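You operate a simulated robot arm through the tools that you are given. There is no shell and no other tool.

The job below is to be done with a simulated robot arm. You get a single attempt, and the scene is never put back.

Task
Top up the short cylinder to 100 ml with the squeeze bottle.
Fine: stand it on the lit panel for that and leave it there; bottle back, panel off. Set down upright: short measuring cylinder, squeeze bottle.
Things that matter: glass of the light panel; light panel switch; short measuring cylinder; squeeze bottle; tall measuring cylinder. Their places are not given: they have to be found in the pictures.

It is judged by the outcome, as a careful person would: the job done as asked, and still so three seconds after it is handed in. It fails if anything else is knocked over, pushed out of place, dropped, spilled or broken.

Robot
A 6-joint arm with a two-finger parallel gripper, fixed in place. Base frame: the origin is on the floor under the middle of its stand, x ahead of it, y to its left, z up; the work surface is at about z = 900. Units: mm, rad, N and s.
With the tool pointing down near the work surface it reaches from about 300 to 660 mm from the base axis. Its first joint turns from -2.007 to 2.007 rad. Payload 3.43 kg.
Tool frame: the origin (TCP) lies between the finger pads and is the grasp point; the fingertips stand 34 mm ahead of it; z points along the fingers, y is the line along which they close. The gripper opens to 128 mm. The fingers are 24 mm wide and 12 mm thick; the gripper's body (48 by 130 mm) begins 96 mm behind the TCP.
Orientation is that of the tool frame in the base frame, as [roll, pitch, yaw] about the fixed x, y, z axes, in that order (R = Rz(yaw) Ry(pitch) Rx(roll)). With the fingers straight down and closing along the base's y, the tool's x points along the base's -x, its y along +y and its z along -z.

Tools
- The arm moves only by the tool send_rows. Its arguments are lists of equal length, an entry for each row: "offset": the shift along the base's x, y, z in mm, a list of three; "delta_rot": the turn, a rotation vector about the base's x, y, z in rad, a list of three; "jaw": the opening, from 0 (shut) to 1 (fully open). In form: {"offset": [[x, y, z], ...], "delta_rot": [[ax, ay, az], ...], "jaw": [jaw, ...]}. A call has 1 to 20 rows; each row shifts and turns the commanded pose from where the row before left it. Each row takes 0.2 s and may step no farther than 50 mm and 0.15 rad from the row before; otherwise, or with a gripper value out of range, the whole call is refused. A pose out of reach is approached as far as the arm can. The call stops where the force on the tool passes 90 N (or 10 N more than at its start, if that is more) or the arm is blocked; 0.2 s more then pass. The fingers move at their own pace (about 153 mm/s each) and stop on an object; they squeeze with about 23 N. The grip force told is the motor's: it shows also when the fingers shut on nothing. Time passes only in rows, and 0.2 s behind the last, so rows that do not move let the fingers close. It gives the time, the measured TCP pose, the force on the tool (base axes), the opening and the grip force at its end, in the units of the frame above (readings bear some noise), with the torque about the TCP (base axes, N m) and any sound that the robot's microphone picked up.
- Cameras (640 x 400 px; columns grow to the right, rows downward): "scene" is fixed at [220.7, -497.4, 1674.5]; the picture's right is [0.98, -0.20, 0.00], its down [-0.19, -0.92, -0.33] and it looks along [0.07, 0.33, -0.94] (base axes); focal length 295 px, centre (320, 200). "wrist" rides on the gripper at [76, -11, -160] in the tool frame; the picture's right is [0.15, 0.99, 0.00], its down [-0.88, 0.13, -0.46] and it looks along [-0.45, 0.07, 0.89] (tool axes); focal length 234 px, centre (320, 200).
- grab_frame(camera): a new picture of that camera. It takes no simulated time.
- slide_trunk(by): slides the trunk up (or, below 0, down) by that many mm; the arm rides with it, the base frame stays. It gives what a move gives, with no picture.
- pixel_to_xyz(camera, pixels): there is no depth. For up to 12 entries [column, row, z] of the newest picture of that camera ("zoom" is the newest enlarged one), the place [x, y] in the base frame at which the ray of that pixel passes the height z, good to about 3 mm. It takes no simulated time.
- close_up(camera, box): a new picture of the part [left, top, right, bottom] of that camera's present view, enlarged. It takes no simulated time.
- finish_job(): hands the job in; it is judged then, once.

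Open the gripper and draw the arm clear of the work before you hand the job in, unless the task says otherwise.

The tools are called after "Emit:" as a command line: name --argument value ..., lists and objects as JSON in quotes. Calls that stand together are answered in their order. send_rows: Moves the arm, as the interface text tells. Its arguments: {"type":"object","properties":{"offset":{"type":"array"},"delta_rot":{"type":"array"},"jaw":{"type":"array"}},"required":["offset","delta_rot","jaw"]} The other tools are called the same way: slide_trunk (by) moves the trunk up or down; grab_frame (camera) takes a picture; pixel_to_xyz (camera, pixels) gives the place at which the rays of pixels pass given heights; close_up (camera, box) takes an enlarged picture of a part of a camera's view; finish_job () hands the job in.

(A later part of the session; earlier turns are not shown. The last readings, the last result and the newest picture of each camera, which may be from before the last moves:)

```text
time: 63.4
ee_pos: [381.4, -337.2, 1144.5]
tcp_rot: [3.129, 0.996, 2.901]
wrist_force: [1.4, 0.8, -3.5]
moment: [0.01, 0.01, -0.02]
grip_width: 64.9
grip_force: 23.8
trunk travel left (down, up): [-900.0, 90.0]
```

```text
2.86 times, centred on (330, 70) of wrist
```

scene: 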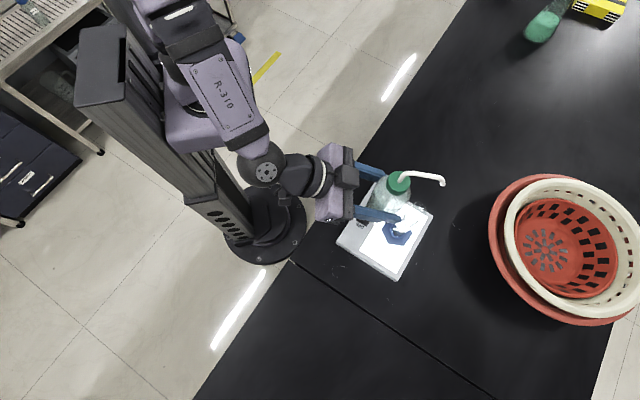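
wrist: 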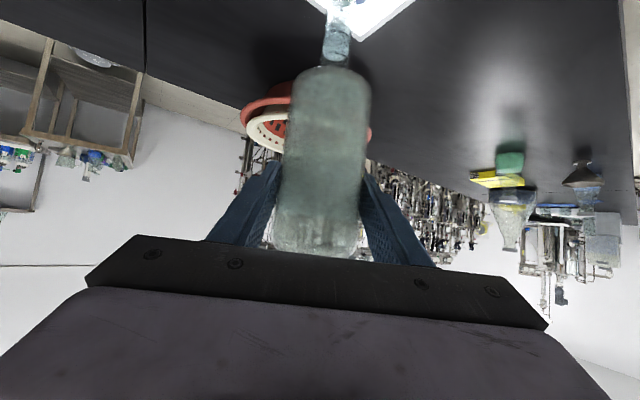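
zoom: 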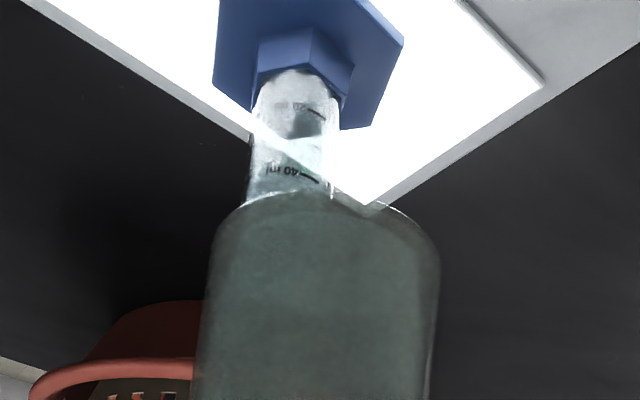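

No contact (forces near zero aside from the 3.5–4 N weight); the bottle clears the rim. I continue down to about z=1080 and check again.

Emit:
pixel_to_xyz --camera "scene" --pixels '[[442.6, 185.4, 1235], [442.6, 185.4, 1245], [442.6, 185.4, 1255]]'

Emit:
send_rows --offset '[[0, 0, -15], [0, 0, -18], [0, 0, -18], [0, 0, -12]]' --delta_rot '[[0, 0, 0], [0, 0, 0], [0, 0, 0], [0, 0, 0]]' --jaw '[0.495, 0.495, 0.495, 0.495]'

Emit:
grab_frame --camera "scene"

Emit:
close_up --camera "scene" --box '[375, 180, 455, 230]'

```text
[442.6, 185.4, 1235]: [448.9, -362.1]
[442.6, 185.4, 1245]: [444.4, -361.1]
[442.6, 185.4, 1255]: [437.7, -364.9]
```

```text
time: 64.4
ee_pos: [378.5, -337.6, 1080.8]
tcp_rot: [3.13, 0.997, 2.9]
wrist_force: [0.3, -0.2, -3.6]
moment: [0.0, 0.04, -0.03]
grip_width: 64.9
grip_force: 23.2
trunk travel left (down, up): [-900.0, 90.0]
```

```text
taken
```

scene: 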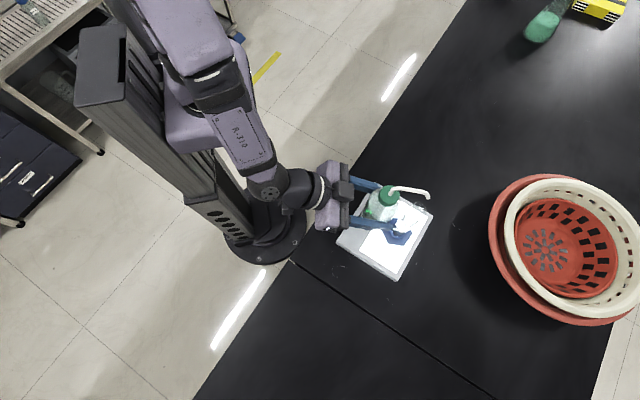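

```text
8.00 times, centred on (415, 205) of scene
```

zoom: 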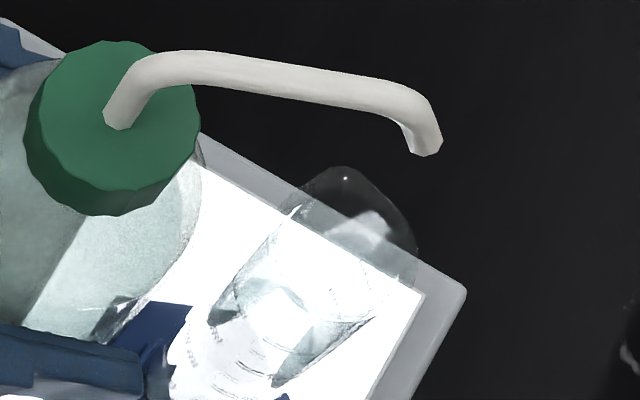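

Good clearance all round; the spout runs out above the mouth. I lower the last 47 mm to bring the tip about 20 mm over the rim.

Emit:
send_rows --offset '[[0, 0, -12], [0, 0, -12], [0, 0, -12], [0, 0, -7], [0, 0, -4]]' --delta_rot '[[0, 0, 0], [0, 0, 0], [0, 0, 0], [0, 0, 0], [0, 0, 0]]' --jaw '[0.495, 0.495, 0.495, 0.495, 0.495]'

Emit:
grab_frame --camera "scene"

Emit:
close_up --camera "scene" --box '[385, 190, 449, 230]'

Emit:
grab_frame --camera "wrist"

```text
time: 65.6
ee_pos: [379.7, -336.8, 1034.7]
tcp_rot: [3.129, 0.996, 2.901]
wrist_force: [0.2, -1.0, -3.0]
moment: [0.03, 0.05, 0.0]
grip_width: 64.6
grip_force: 22.6
trunk travel left (down, up): [-900.0, 90.0]
```

```text
taken
```

scene: 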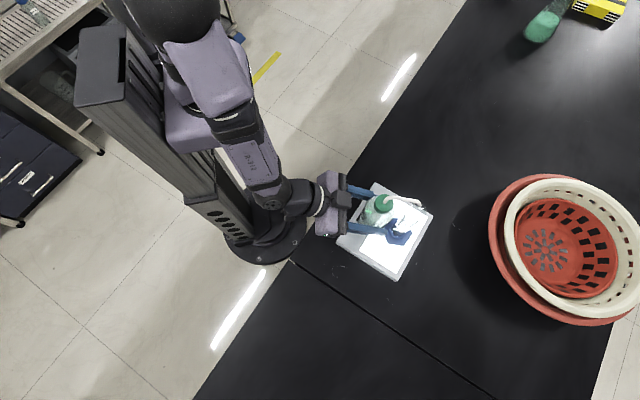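

```text
10.00 times, centred on (417, 210) of scene
```

zoom: 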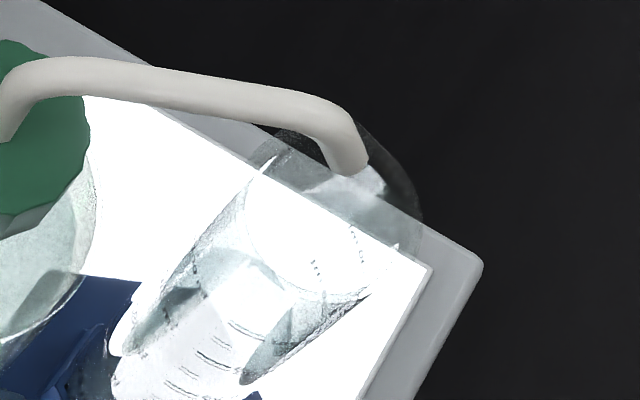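

```text
taken
```

wrist: 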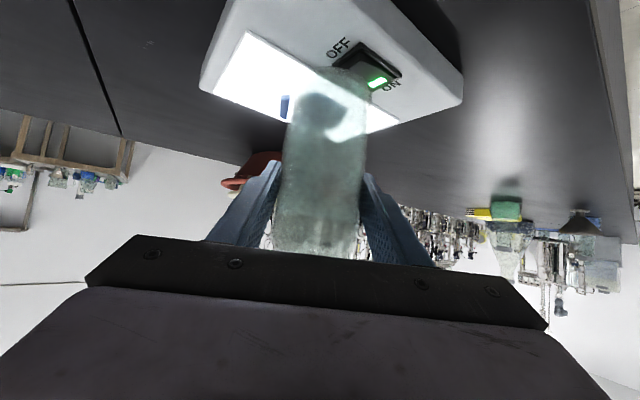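

The tip sits above the mouth, about 5 mm off its centre on the bottle's side, as planned. Before squeezing I take a baseline close-up of the liquid.

Emit:
close_up --camera "scene" --box '[393, 205, 433, 235]'

Emit:
close_up --camera "scene" --box '[398, 212, 422, 230]'

```text
13.33 times, centred on (413, 220) of scene
```

zoom: 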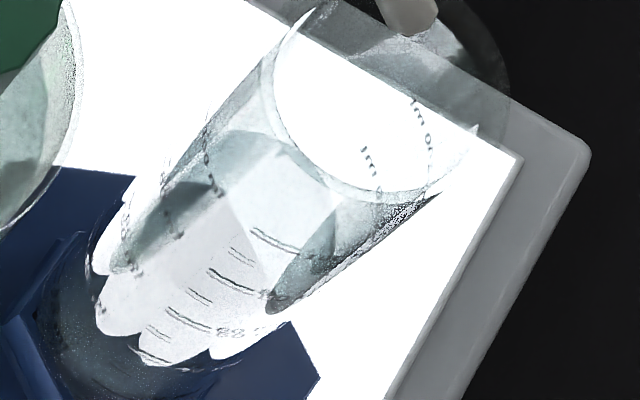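

```text
16.00 times, centred on (410, 221) of scene
```

zoom: 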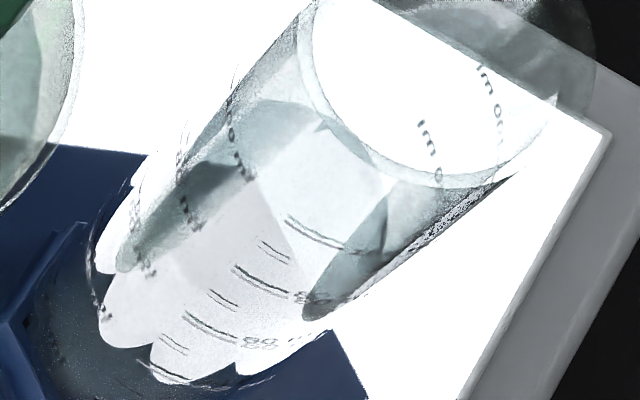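

The level and 20–100 ml ticks are visible here. I now squeeze slightly more (jaw 0.48) for one row and look for a stream.

Emit:
send_rows --offset '[[0, 0, 0]]' --delta_rot '[[0, 0, 0]]' --jaw '[0.48]'

Emit:
close_up --camera "scene" --box '[385, 190, 449, 230]'

```text
time: 66.0
ee_pos: [378.8, -336.6, 1034.2]
tcp_rot: [3.128, 0.996, 2.9]
wrist_force: [-0.7, -0.4, -4.3]
moment: [0.02, 0.03, 0.02]
grip_width: 64.9
grip_force: 22.9
trunk travel left (down, up): [-900.0, 90.0]
```

```text
10.00 times, centred on (417, 210) of scene
```

zoom: 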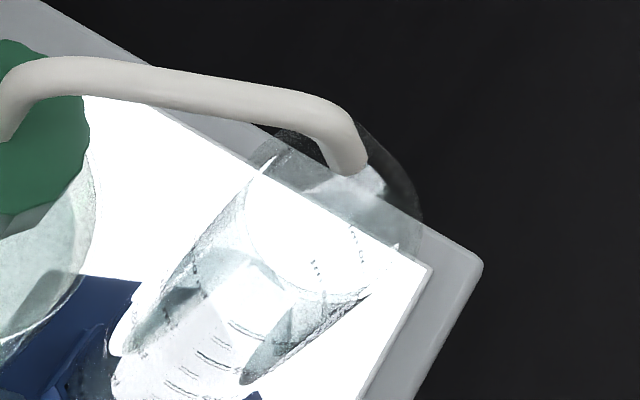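

No stream yet and the width is unchanged. I ask for a firmer squeeze (jaw 0.42) for one row.

Emit:
send_rows --offset '[[0, 0, 0]]' --delta_rot '[[0, 0, 0]]' --jaw '[0.42]'

Emit:
close_up --camera "scene" --box '[385, 190, 449, 230]'

```text
time: 66.4
ee_pos: [379.2, -336.2, 1034.6]
tcp_rot: [3.129, 0.996, 2.901]
wrist_force: [0.6, -0.2, -4.1]
moment: [-0.03, 0.05, 0.04]
grip_width: 64.7
grip_force: 22.9
trunk travel left (down, up): [-900.0, 90.0]
```

```text
10.00 times, centred on (417, 210) of scene
```

zoom: 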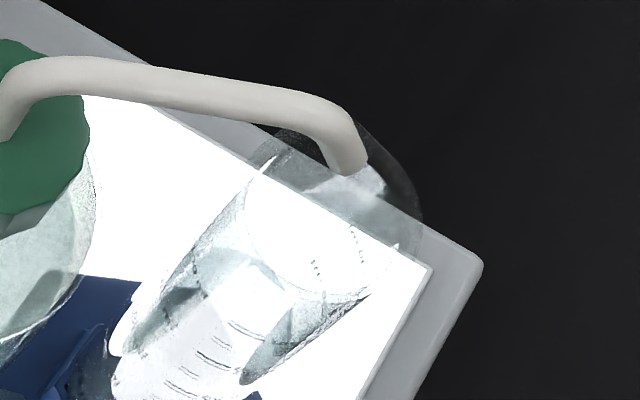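

Still nothing visible. I command a full squeeze (jaw 0.3) for one row.

Emit:
send_rows --offset '[[0, 0, 0]]' --delta_rot '[[0, 0, 0]]' --jaw '[0.3]'

Emit:
close_up --camera "scene" --box '[385, 190, 449, 230]'

```text
time: 66.8
ee_pos: [378.4, -335.5, 1034.0]
tcp_rot: [3.128, 0.997, 2.901]
wrist_force: [-0.7, 0.8, -3.8]
moment: [0.03, 0.01, -0.02]
grip_width: 64.7
grip_force: 23.0
trunk travel left (down, up): [-900.0, 90.0]
```

```text
10.00 times, centred on (417, 210) of scene
```

zoom: 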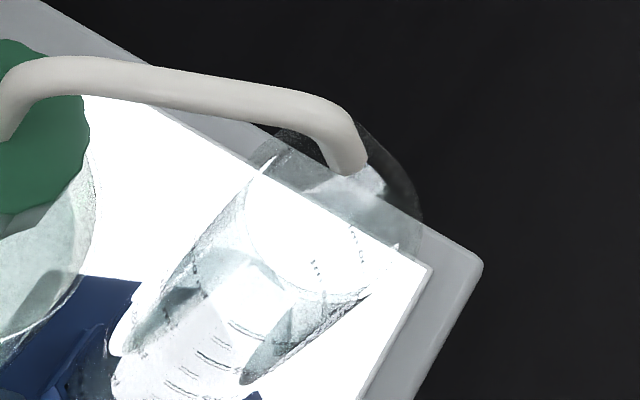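

No change in level. I try the jaw fully commanded shut for two rows, watching the level closely.

Emit:
send_rows --offset '[[0, 0, 0], [0, 0, 0]]' --delta_rot '[[0, 0, 0], [0, 0, 0]]' --jaw '[0.1, 0.0]'

Emit:
close_up --camera "scene" --box '[398, 212, 422, 230]'

Emit:
close_up --camera "scene" --box '[385, 190, 449, 230]'

```text
time: 67.4
ee_pos: [379.3, -335.9, 1035.2]
tcp_rot: [3.128, 0.997, 2.899]
wrist_force: [-0.7, -0.4, -3.6]
moment: [-0.03, 0.01, 0.0]
grip_width: 64.9
grip_force: 23.1
trunk travel left (down, up): [-900.0, 90.0]
```

```text
16.00 times, centred on (410, 221) of scene
```

zoom: 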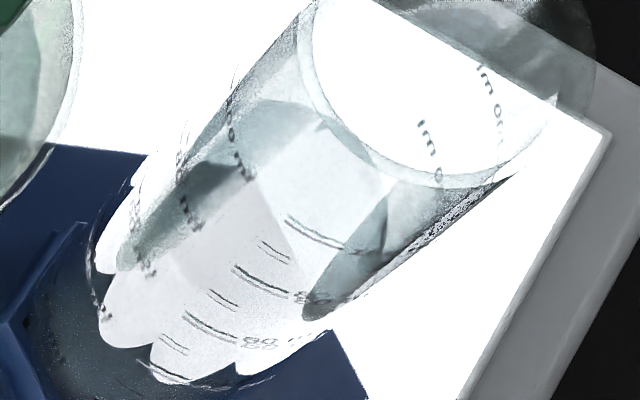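

```text
10.00 times, centred on (417, 210) of scene
```

zoom: 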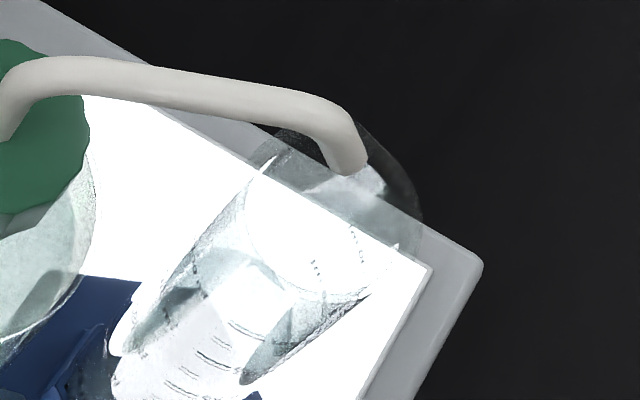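

Squeezing harder upright gives no flow at all (the body is rigid at 64.7 mm), so the bottle must also be tipped forward toward its spout. I'll rotate it about the spout tip in small steps (tip staying over the mouth), starting with 10°.

Emit:
send_rows --offset '[[-4.1, 2.1, 6.4], [-7.2, 3.7, 7.1]]' --delta_rot '[[0.0396, 0.0778, 0], [0.0396, 0.0778, 0]]' --jaw '[0.45, 0.45]'

Emit:
close_up --camera "scene" --box '[385, 190, 449, 230]'

```text
time: 68.0
ee_pos: [367.9, -330.0, 1047.6]
tcp_rot: [3.068, 0.826, 2.852]
wrist_force: [-0.7, 0.2, -4.3]
moment: [0.0, 0.0, 0.0]
grip_width: 64.9
grip_force: 22.9
trunk travel left (down, up): [-900.0, 90.0]
```

```text
10.00 times, centred on (417, 210) of scene
```

zoom: 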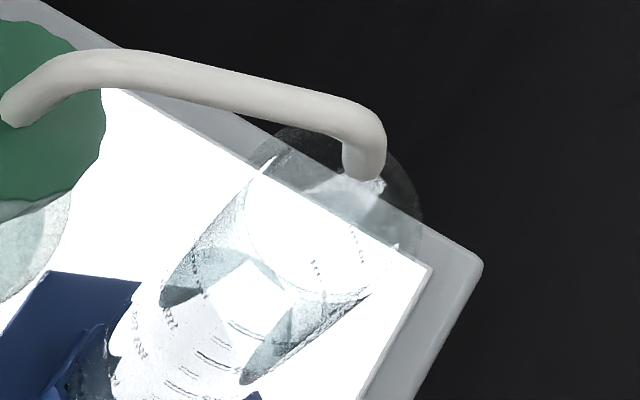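

The tip stays over the mouth (now nearer its centre). I continue to 30° in two stages, checking for flow.

Emit:
send_rows --offset '[[-6.5, 3.3, 7.9], [-6, 3, 8.4]]' --delta_rot '[[0.0396, 0.0778, 0], [0.0396, 0.0778, 0]]' --jaw '[0.45, 0.45]'

Emit:
close_up --camera "scene" --box '[385, 190, 449, 230]'

```text
time: 68.6
ee_pos: [355.0, -325.9, 1063.5]
tcp_rot: [3.03, 0.654, 2.83]
wrist_force: [0.9, 0.1, -3.7]
moment: [-0.03, -0.02, 0.0]
grip_width: 64.9
grip_force: 23.0
trunk travel left (down, up): [-900.0, 90.0]
```

```text
10.00 times, centred on (417, 210) of scene
```

zoom: 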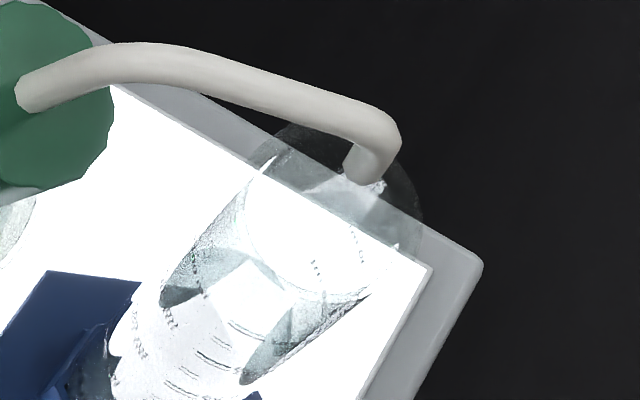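

Tip steady at zoom (362,180), no flow at 20°. Continue to 30°.

Emit:
send_rows --offset '[[-5.3, 2.7, 9.0], [-4.5, 2.3, 9.4]]' --delta_rot '[[0.0396, 0.0778, 0], [0.0396, 0.0778, 0]]' --jaw '[0.45, 0.45]'

Emit:
close_up --camera "scene" --box '[385, 190, 449, 230]'

```text
time: 69.2
ee_pos: [346.1, -320.3, 1082.4]
tcp_rot: [2.998, 0.479, 2.811]
wrist_force: [0.5, -0.6, -3.6]
moment: [0.02, 0.03, 0.03]
grip_width: 64.7
grip_force: 23.1
trunk travel left (down, up): [-900.0, 90.0]
```

```text
10.00 times, centred on (417, 210) of scene
```

zoom: 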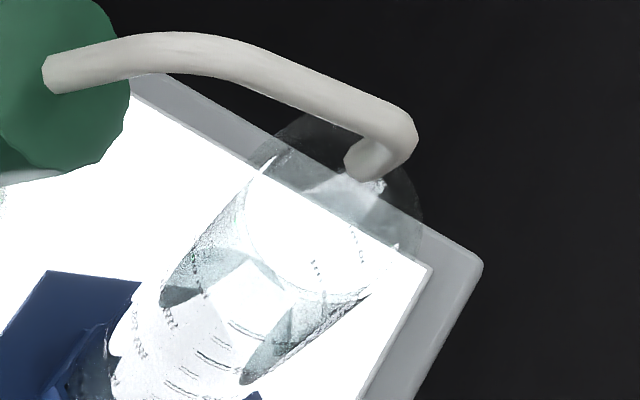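

No flow at 30°. I continue to 40°, also lowering the tip 6 mm closer to the mouth.

Emit:
send_rows --offset '[[-3.4, 1.8, 6.9], [-2.6, 1.3, 7.2]]' --delta_rot '[[0.0396, 0.0778, 0], [0.0396, 0.0778, 0]]' --jaw '[0.45, 0.45]'

Emit:
close_up --camera "scene" --box '[385, 190, 449, 230]'

```text
time: 69.8
ee_pos: [340.2, -317.7, 1096.8]
tcp_rot: [2.973, 0.306, 2.801]
wrist_force: [-0.4, -0.2, -3.8]
moment: [-0.01, 0.03, -0.02]
grip_width: 64.8
grip_force: 23.1
trunk travel left (down, up): [-900.0, 90.0]
```

```text
10.00 times, centred on (417, 210) of scene
```

zoom: 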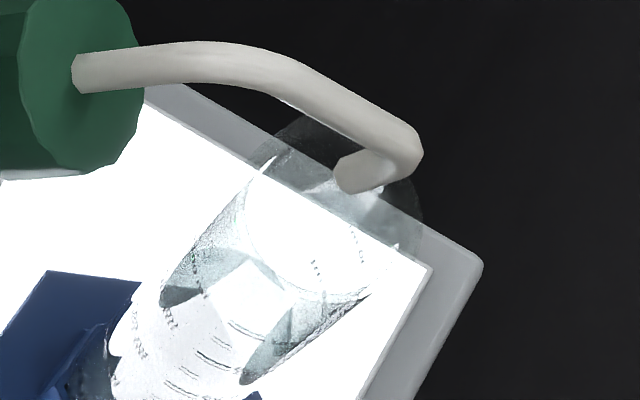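

Still no flow at 40°. I proceed in single 5° rows, checking each.

Emit:
send_rows --offset '[[-1.2, 0.3, 9.4]]' --delta_rot '[[0.0396, 0.0778, 0]]' --jaw '[0.45]'

Emit:
close_up --camera "scene" --box '[385, 190, 449, 230]'

```text
time: 70.2
ee_pos: [339.3, -316.0, 1106.0]
tcp_rot: [2.961, 0.22, 2.798]
wrist_force: [-0.1, -0.1, -4.1]
moment: [0.0, 0.02, 0.02]
grip_width: 64.6
grip_force: 22.7
trunk travel left (down, up): [-900.0, 90.0]
```

```text
10.00 times, centred on (417, 210) of scene
```

zoom: 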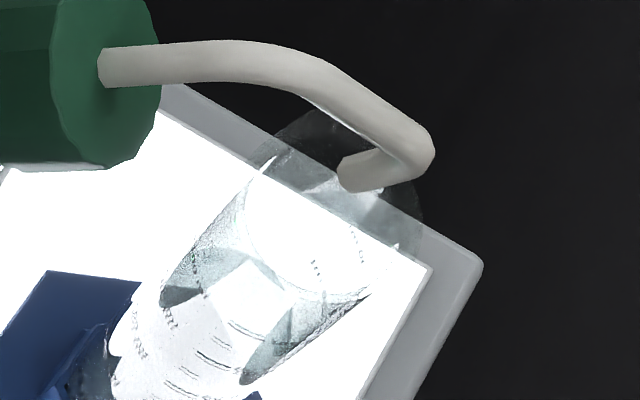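

No flow at 45°. On to 50°.

Emit:
send_rows --offset '[[-0.8, 0.2, 9.7]]' --delta_rot '[[0.0396, 0.0778, 0]]' --jaw '[0.45]'

Emit:
close_up --camera "scene" --box '[385, 190, 449, 230]'

Emit:
close_up --camera "scene" --box '[330, 150, 458, 240]'

```text
time: 70.6
ee_pos: [338.1, -315.9, 1115.1]
tcp_rot: [2.944, 0.141, 2.796]
wrist_force: [0.9, -0.5, -3.5]
moment: [0.01, 0.03, 0.0]
grip_width: 64.7
grip_force: 22.5
trunk travel left (down, up): [-900.0, 90.0]
```

```text
10.00 times, centred on (417, 210) of scene
```

zoom: 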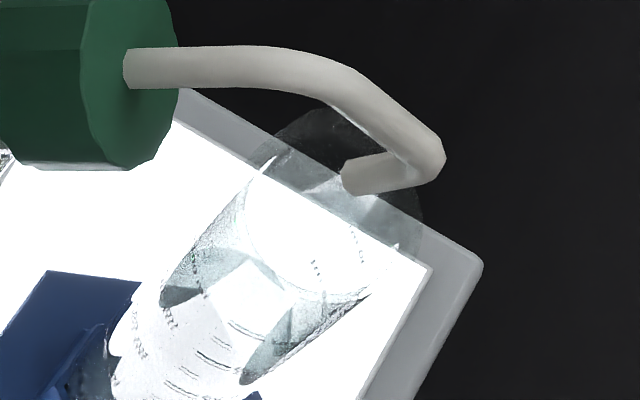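

```text
4.44 times, centred on (394, 195) of scene
```

zoom: 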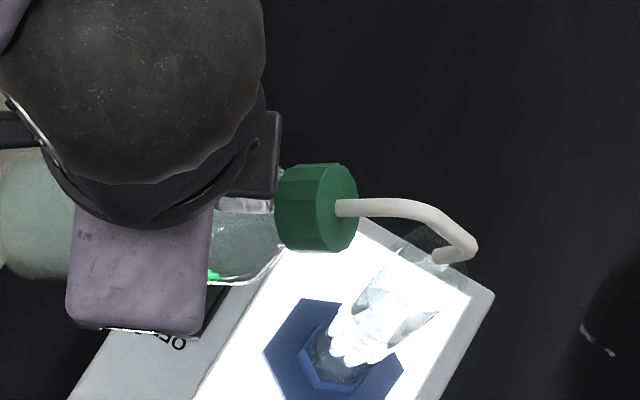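

No flow at 50°. I go on to 55° and 60°, nudging the tip slightly toward the mouth centre.

Emit:
send_rows --offset '[[0.2, -0.9, 9.7]]' --delta_rot '[[0.0396, 0.0778, 0]]' --jaw '[0.45]'

Emit:
close_up --camera "scene" --box '[385, 190, 449, 230]'

```text
time: 71.0
ee_pos: [341.3, -308.3, 1115.8]
tcp_rot: [2.895, 0.094, 2.783]
wrist_force: [-0.3, -0.8, -1.3]
moment: [-0.14, -0.29, -0.07]
grip_width: 64.7
grip_force: 23.6
out of reach, approached as far as the arm can: row 1
trunk travel left (down, up): [-900.0, 90.0]
```

```text
10.00 times, centred on (417, 210) of scene
```

zoom: 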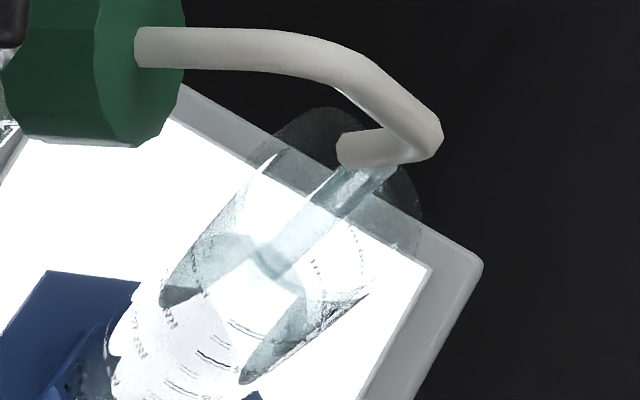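

A stream is now running from the tip into the cylinder (zoom (350,160) to (260,260)); the arm reported reaching a limit. Time stands still between calls, so I look closely at the level and the bottle before going on.

Emit:
close_up --camera "scene" --box '[398, 212, 422, 230]'

Emit:
grab_frame --camera "wrist"

Emit:
grab_frame --camera "scene"

```text
16.00 times, centred on (410, 221) of scene
```

zoom: 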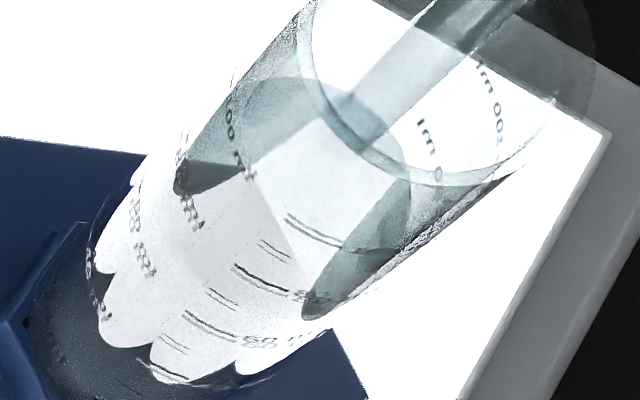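

```text
taken
```

wrist: 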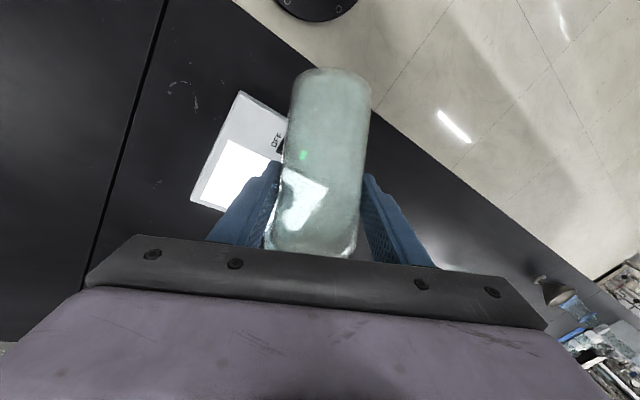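

```text
taken
```

scene: 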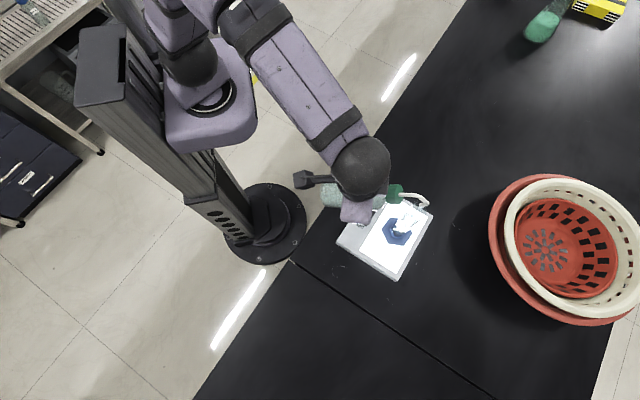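

The level rose by roughly 9 ml within that one call (top edge of the surface moved from zoom row 100 to 78), so the flow is fast. I tip the bottle back a few degrees at once to stop it, then measure.

Emit:
send_rows --offset '[[-2.7, -7.7, -6.5]]' --delta_rot '[[-0.085, -0.073, 0]]' --jaw '[0.45]'

Emit:
close_up --camera "scene" --box '[385, 190, 449, 230]'

Emit:
close_up --camera "scene" --box '[398, 212, 422, 230]'

```text
time: 71.4
ee_pos: [336.8, -315.0, 1108.1]
tcp_rot: [2.949, 0.192, 2.792]
wrist_force: [-0.4, 0.1, -3.2]
moment: [-0.04, -0.03, -0.02]
grip_width: 64.7
grip_force: 23.1
trunk travel left (down, up): [-900.0, 90.0]
```

```text
10.00 times, centred on (417, 210) of scene
```

zoom: 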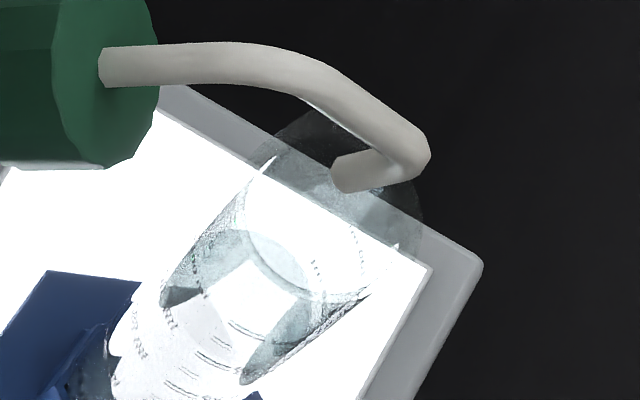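

```text
16.00 times, centred on (410, 221) of scene
```

zoom: 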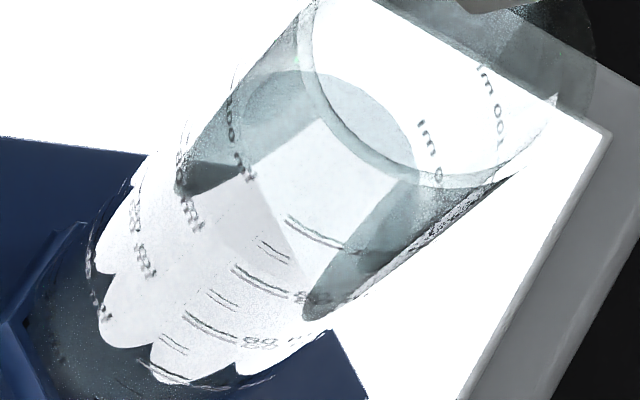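

The flow has stopped. To read the level properly I'll bring the bottle upright while backing away, and then move aside so the wrist camera can look at the cylinder horizontally past the bottle.

Emit:
send_rows --offset '[[0.8, -2, 6], [0.8, -4, 4], [0.8, -5.5, 0], [0.8, -6, -3], [0.8, -6.5, -5], [0.8, -6.5, -6], [0.8, -6.5, -6], [0.8, -6.5, -6], [0.9, -6.5, -6], [0.9, -5, -6]]' --delta_rot '[[-0.0372, -0.0731, 0], [-0.0372, -0.0731, 0], [-0.0372, -0.0731, 0], [-0.0372, -0.0731, 0], [-0.0372, -0.0731, 0], [-0.0372, -0.0731, 0], [-0.0372, -0.0731, 0], [-0.0372, -0.0731, 0], [-0.0372, -0.0731, 0], [-0.0372, -0.0731, 0]]' --jaw '[0.45, 0.45, 0.45, 0.45, 0.45, 0.45, 0.45, 0.45, 0.45, 0.45]'

Emit:
grab_frame --camera "scene"

Emit:
grab_frame --camera "wrist"

```text
time: 73.6
ee_pos: [344.7, -370.6, 1078.1]
tcp_rot: [3.116, 1.003, 2.895]
wrist_force: [1.0, 0.2, -4.0]
moment: [0.0, 0.02, 0.05]
grip_width: 65.0
grip_force: 22.8
trunk travel left (down, up): [-900.0, 90.0]
```

```text
taken
```

scene: 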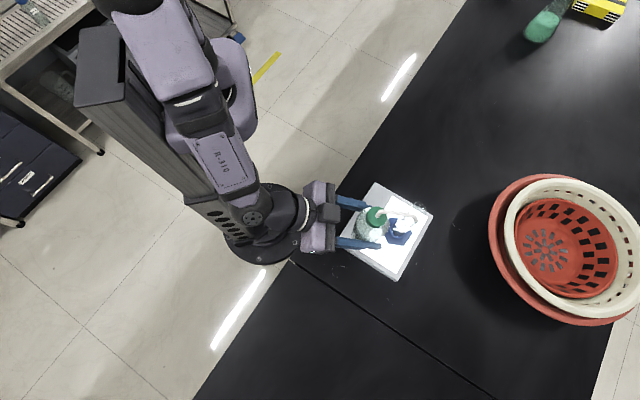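

```text
taken
```

wrist: 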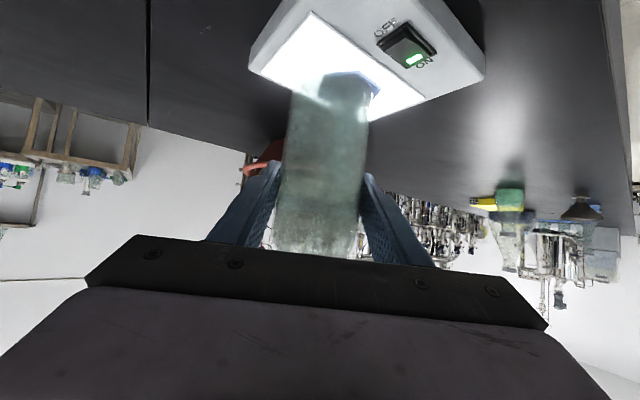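

The bottle is upright and clear. I move aside to about (290,-510,1030) to get the cylinder into open view.

Emit:
send_rows --offset '[[-9, -23, -4], [-11, -29, -8], [-12, -30, -10], [-12, -30, -12], [-10.7, -27, -14]]' --delta_rot '[[0, 0, 0], [0, 0, 0], [0, 0, 0], [0, 0, 0], [0, 0, 0]]' --jaw '[0.45, 0.45, 0.45, 0.45, 0.45]'

Emit:
grab_frame --camera "wrist"

```text
time: 74.8
ee_pos: [292.5, -513.6, 1030.8]
tcp_rot: [3.112, 1.003, 2.89]
wrist_force: [0.3, -1.8, -3.7]
moment: [-0.01, 0.03, 0.0]
grip_width: 64.7
grip_force: 23.0
trunk travel left (down, up): [-900.0, 90.0]
```

```text
taken
```

wrist: 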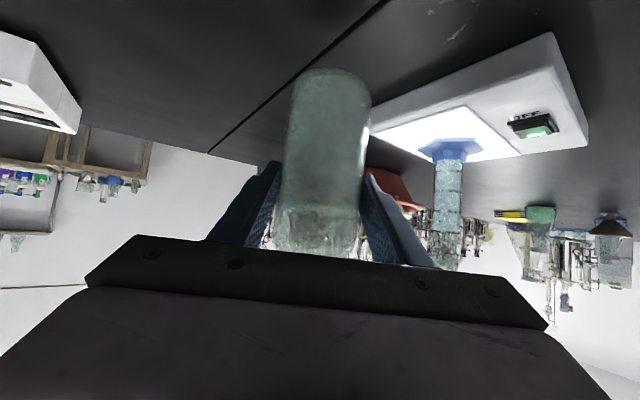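

The cylinder is visible at (448,205), upside down, beside the finger. I enlarge it.

Emit:
close_up --camera "wrist" --box '[398, 140, 498, 275]'

Emit:
close_up --camera "wrist" --box '[416, 180, 480, 220]'

Emit:
close_up --camera "wrist" --box '[416, 210, 480, 250]'

```text
2.96 times, centred on (448, 208) of wrist
```

zoom: 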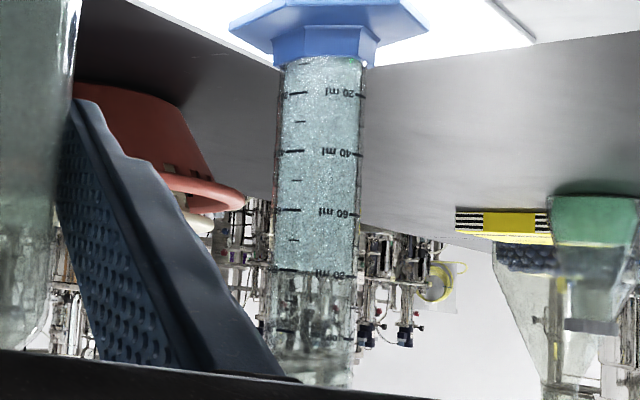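

```text
10.00 times, centred on (448, 200) of wrist
```

zoom: 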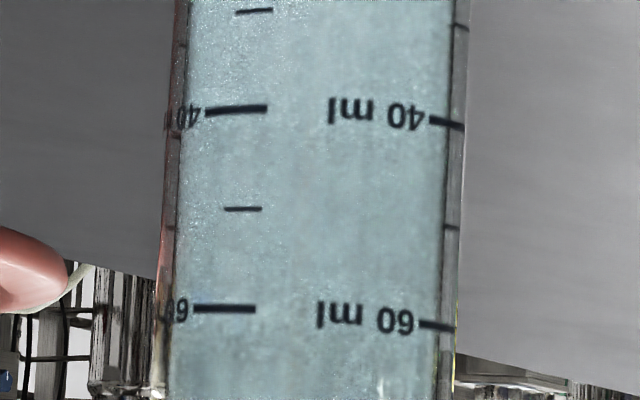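

```text
10.00 times, centred on (448, 230) of wrist
```

zoom: 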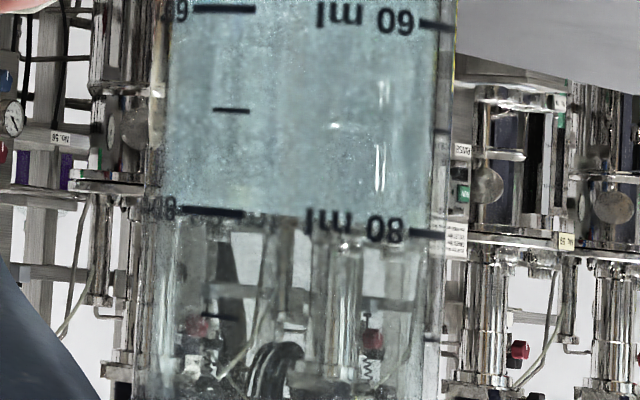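

This is an ideal level view (upside down): the liquid now ends right at the 80 ml mark. I enlarge further for an exact reading.

Emit:
close_up --camera "wrist" --box '[428, 222, 464, 244]'

```text
16.00 times, centred on (446, 233) of wrist
```

zoom: 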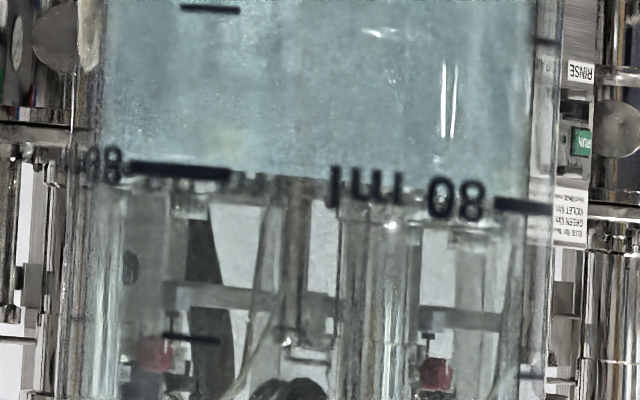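

The reading is about 80 ml (liquid edge level with the 80 ticks), so 20 ml more is needed; the earlier pulse gave about 13 ml. I carry the bottle back the same way and tip it to 47° again over the mouth (still below the flow angle).

Emit:
send_rows --offset '[[10.7, 27, 14], [12, 30, 12], [12, 30, 10], [11, 29, 8], [9, 23, 4]]' --delta_rot '[[0, 0, 0], [0, 0, 0], [0, 0, 0], [0, 0, 0], [0, 0, 0]]' --jaw '[0.45, 0.45, 0.45, 0.45, 0.45]'

Emit:
send_rows --offset '[[-0.9, 5, 6], [-0.9, 6.5, 6], [-0.8, 6.5, 6], [-0.8, 6.5, 6], [-0.8, 6.5, 6], [-0.8, 6.5, 5], [-0.8, 5, 3], [-0.8, 4.5, 0], [-0.8, 3, -4], [-0.8, 1, -6]]' --delta_rot '[[0.0372, 0.0731, 0], [0.0372, 0.0731, 0], [0.0372, 0.0731, 0], [0.0372, 0.0731, 0], [0.0372, 0.0731, 0], [0.0372, 0.0731, 0], [0.0372, 0.0731, 0], [0.0372, 0.0731, 0], [0.0372, 0.0731, 0], [0.0372, 0.0731, 0]]' --jaw '[0.45, 0.45, 0.45, 0.45, 0.45, 0.45, 0.45, 0.45, 0.45, 0.45]'

Emit:
close_up --camera "scene" --box '[385, 190, 449, 230]'

Emit:
close_up --camera "scene" --box '[398, 212, 422, 230]'

```text
time: 76.0
ee_pos: [346.9, -370.2, 1080.9]
tcp_rot: [3.117, 1.001, 2.897]
wrist_force: [1.1, 0.2, -4.0]
moment: [0.01, 0.04, -0.01]
grip_width: 64.8
grip_force: 23.0
trunk travel left (down, up): [-900.0, 90.0]
```

```text
time: 78.2
ee_pos: [338.4, -320.2, 1108.5]
tcp_rot: [2.948, 0.191, 2.792]
wrist_force: [-0.4, 0.3, -3.6]
moment: [0.0, 0.01, -0.01]
grip_width: 64.7
grip_force: 23.0
trunk travel left (down, up): [-900.0, 90.0]
```

```text
10.00 times, centred on (417, 210) of scene
```

zoom: 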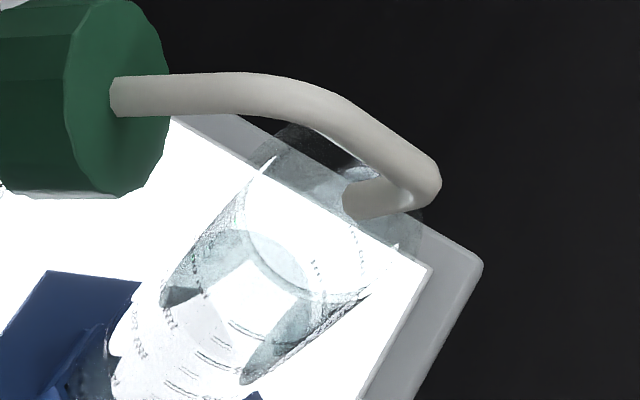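

```text
16.00 times, centred on (410, 221) of scene
```

zoom: 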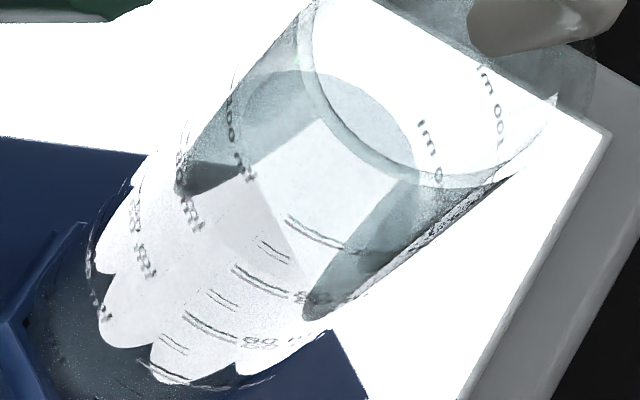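

Same level as before and the tip is well centred over the mouth. I tip to about 51.5° and check whether it begins to flow more gently.

Emit:
send_rows --offset '[[-0.6, 0.1, 8.2]]' --delta_rot '[[0.0347, 0.0681, 0]]' --jaw '[0.45]'

Emit:
close_up --camera "scene" --box '[385, 190, 449, 230]'

Emit:
close_up --camera "scene" --box '[398, 212, 422, 230]'

```text
time: 78.6
ee_pos: [337.5, -318.3, 1112.8]
tcp_rot: [2.929, 0.126, 2.788]
wrist_force: [0.2, -0.2, -4.4]
moment: [-0.01, -0.02, 0.03]
grip_width: 64.8
grip_force: 22.8
out of reach, approached as far as the arm can: row 1
trunk travel left (down, up): [-900.0, 90.0]
```

```text
10.00 times, centred on (417, 210) of scene
```

zoom: 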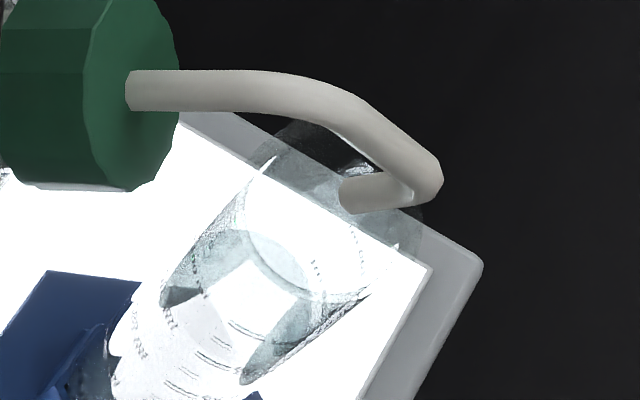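

```text
16.00 times, centred on (410, 221) of scene
```

zoom: 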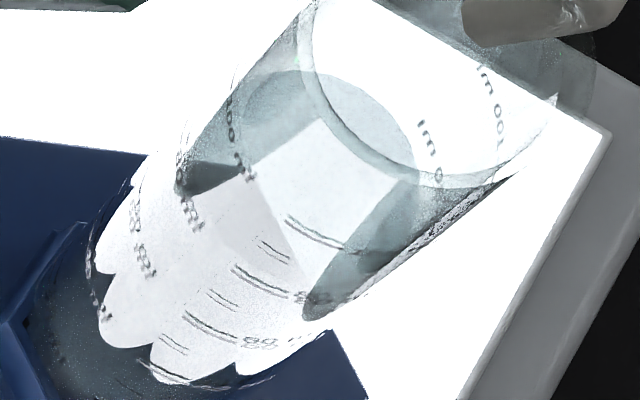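

No flow yet and the arm is at a joint limit about the y axis. Turning about the base x axis instead also dips the spout, so I add 0.05 rad about x (pivoting at the tip) and look.

Emit:
send_rows --offset '[[0, 0.5, 2.6]]' --delta_rot '[[0.05, 0, 0]]' --jaw '[0.45]'

Emit:
close_up --camera "scene" --box '[385, 190, 449, 230]'

Emit:
close_up --camera "scene" --box '[398, 212, 422, 230]'

```text
time: 79.0
ee_pos: [337.9, -317.9, 1115.2]
tcp_rot: [2.894, 0.099, 2.785]
wrist_force: [0.8, 0.6, -2.3]
moment: [-0.07, -0.15, 0.01]
grip_width: 65.0
grip_force: 23.5
trunk travel left (down, up): [-900.0, 90.0]
```

```text
10.00 times, centred on (417, 210) of scene
```

zoom: 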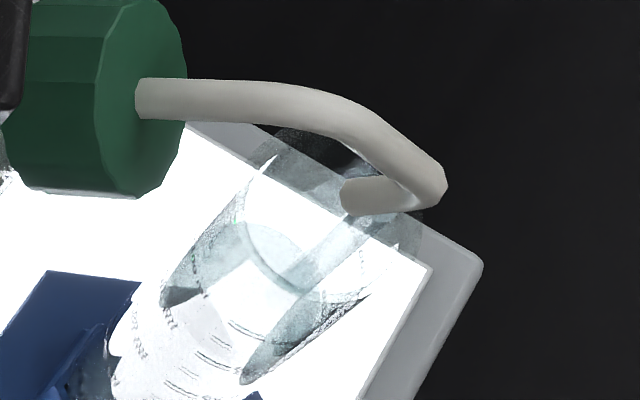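

```text
16.00 times, centred on (410, 221) of scene
```

zoom: 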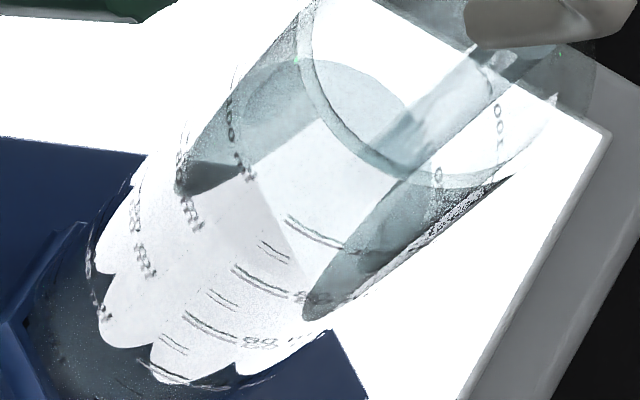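

It flows again (level up about 4 ml to roughly 84). I hold for one more row and tip back in the same call, then read.

Emit:
send_rows --offset '[[0, 0, 0], [0.5, -0.9, -10]]' --delta_rot '[[0, 0, 0], [-0.085, -0.05, 0]]' --jaw '[0.45, 0.45]'

Emit:
close_up --camera "scene" --box '[385, 190, 449, 230]'

Emit:
close_up --camera "scene" --box '[398, 212, 422, 230]'

```text
time: 79.6
ee_pos: [337.0, -317.4, 1106.1]
tcp_rot: [2.956, 0.174, 2.794]
wrist_force: [-0.4, 1.0, 0.2]
moment: [-0.2, -0.43, 0.05]
grip_width: 64.7
grip_force: 23.2
trunk travel left (down, up): [-900.0, 90.0]
```

```text
10.00 times, centred on (417, 210) of scene
```

zoom: 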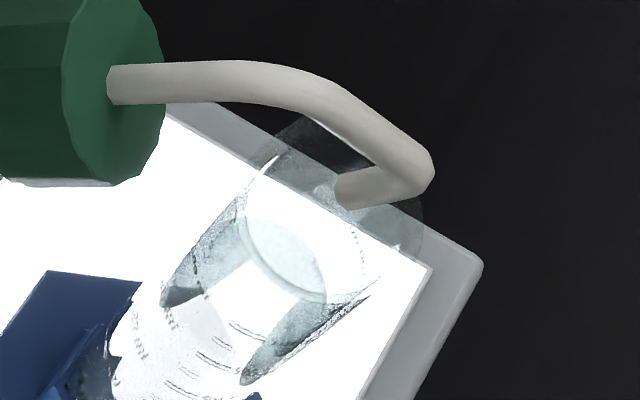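

```text
16.00 times, centred on (410, 221) of scene
```

zoom: 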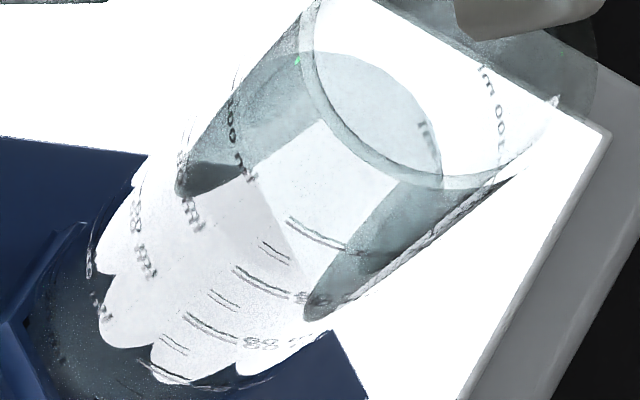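

The flow has stopped, but the forces show the spout resting on the rim with about 4 N (the moment points at the tip). I lift straight up 8 mm to free it.

Emit:
send_rows --offset '[[0, 0, 4], [0, 0, 5]]' --delta_rot '[[0, 0, 0], [0, 0, 0]]' --jaw '[0.45, 0.45]'

Emit:
close_up --camera "scene" --box '[385, 190, 449, 230]'

Emit:
close_up --camera "scene" --box '[398, 212, 422, 230]'

```text
time: 80.2
ee_pos: [336.9, -317.5, 1114.2]
tcp_rot: [2.956, 0.173, 2.796]
wrist_force: [-0.1, -0.4, -3.5]
moment: [-0.01, 0.0, 0.03]
grip_width: 64.7
grip_force: 22.9
trunk travel left (down, up): [-900.0, 90.0]
```

```text
10.00 times, centred on (417, 210) of scene
```

zoom: 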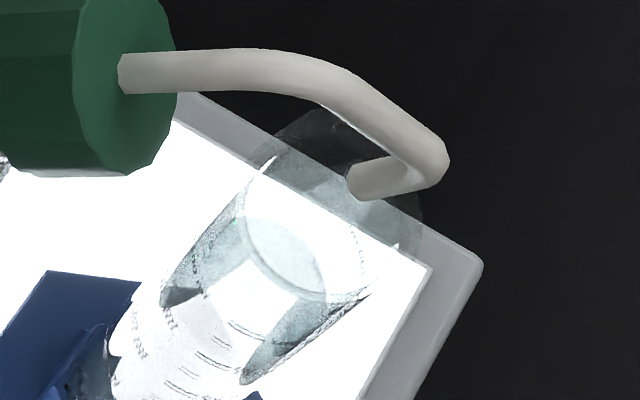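

```text
16.00 times, centred on (410, 221) of scene
```

zoom: 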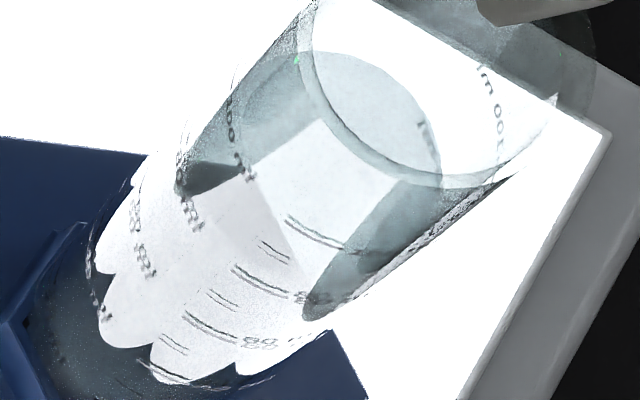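

The spout is free again (moment zero) and the cylinder has not moved. The level is about 87–89 ml by the scene view. I tip up again to the flow angle, now 9 mm higher above the rim.

Emit:
send_rows --offset '[[-0.5, 0.9, 10]]' --delta_rot '[[0.085, 0.05, 0]]' --jaw '[0.45]'

Emit:
close_up --camera "scene" --box '[385, 190, 449, 230]'

Emit:
close_up --camera "scene" --box '[398, 212, 422, 230]'

```text
time: 80.6
ee_pos: [337.1, -318.0, 1123.5]
tcp_rot: [2.89, 0.097, 2.784]
wrist_force: [0.0, 0.0, -4.0]
moment: [0.01, 0.0, -0.01]
grip_width: 64.8
grip_force: 23.1
trunk travel left (down, up): [-900.0, 90.0]
```

```text
10.00 times, centred on (417, 210) of scene
```

zoom: 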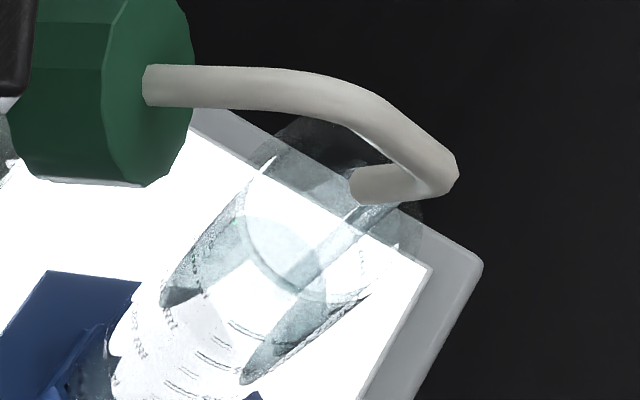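

```text
16.00 times, centred on (410, 221) of scene
```

zoom: 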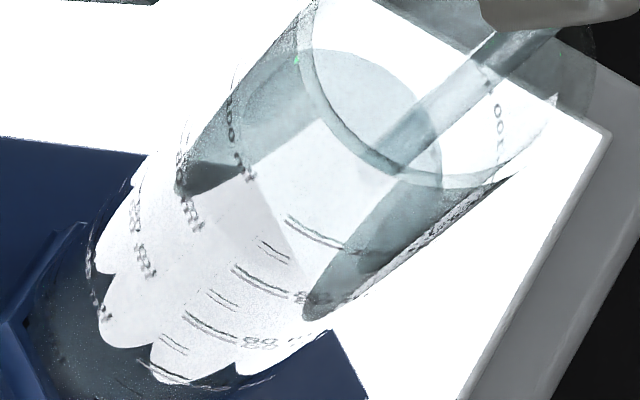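

A gentle stream with no rim contact; the level rose about 1 ml. I hold one row more and look again.

Emit:
send_rows --offset '[[0, 0, 0]]' --delta_rot '[[0, 0, 0]]' --jaw '[0.45]'

Emit:
close_up --camera "scene" --box '[398, 212, 422, 230]'

```text
time: 81.0
ee_pos: [337.6, -317.7, 1123.5]
tcp_rot: [2.893, 0.099, 2.786]
wrist_force: [0.2, 0.2, -3.8]
moment: [-0.03, 0.0, 0.02]
grip_width: 64.9
grip_force: 23.5
trunk travel left (down, up): [-900.0, 90.0]
```

```text
16.00 times, centred on (410, 221) of scene
```

zoom: 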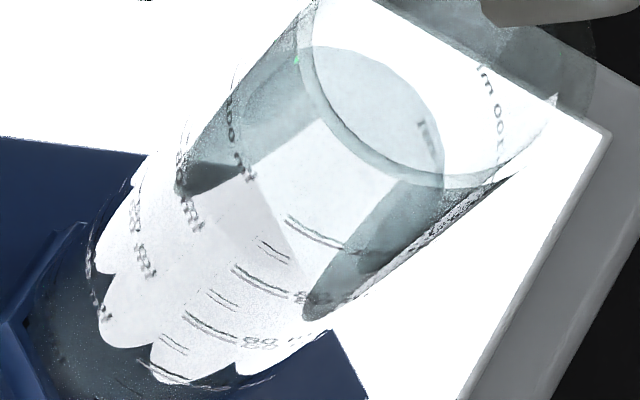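

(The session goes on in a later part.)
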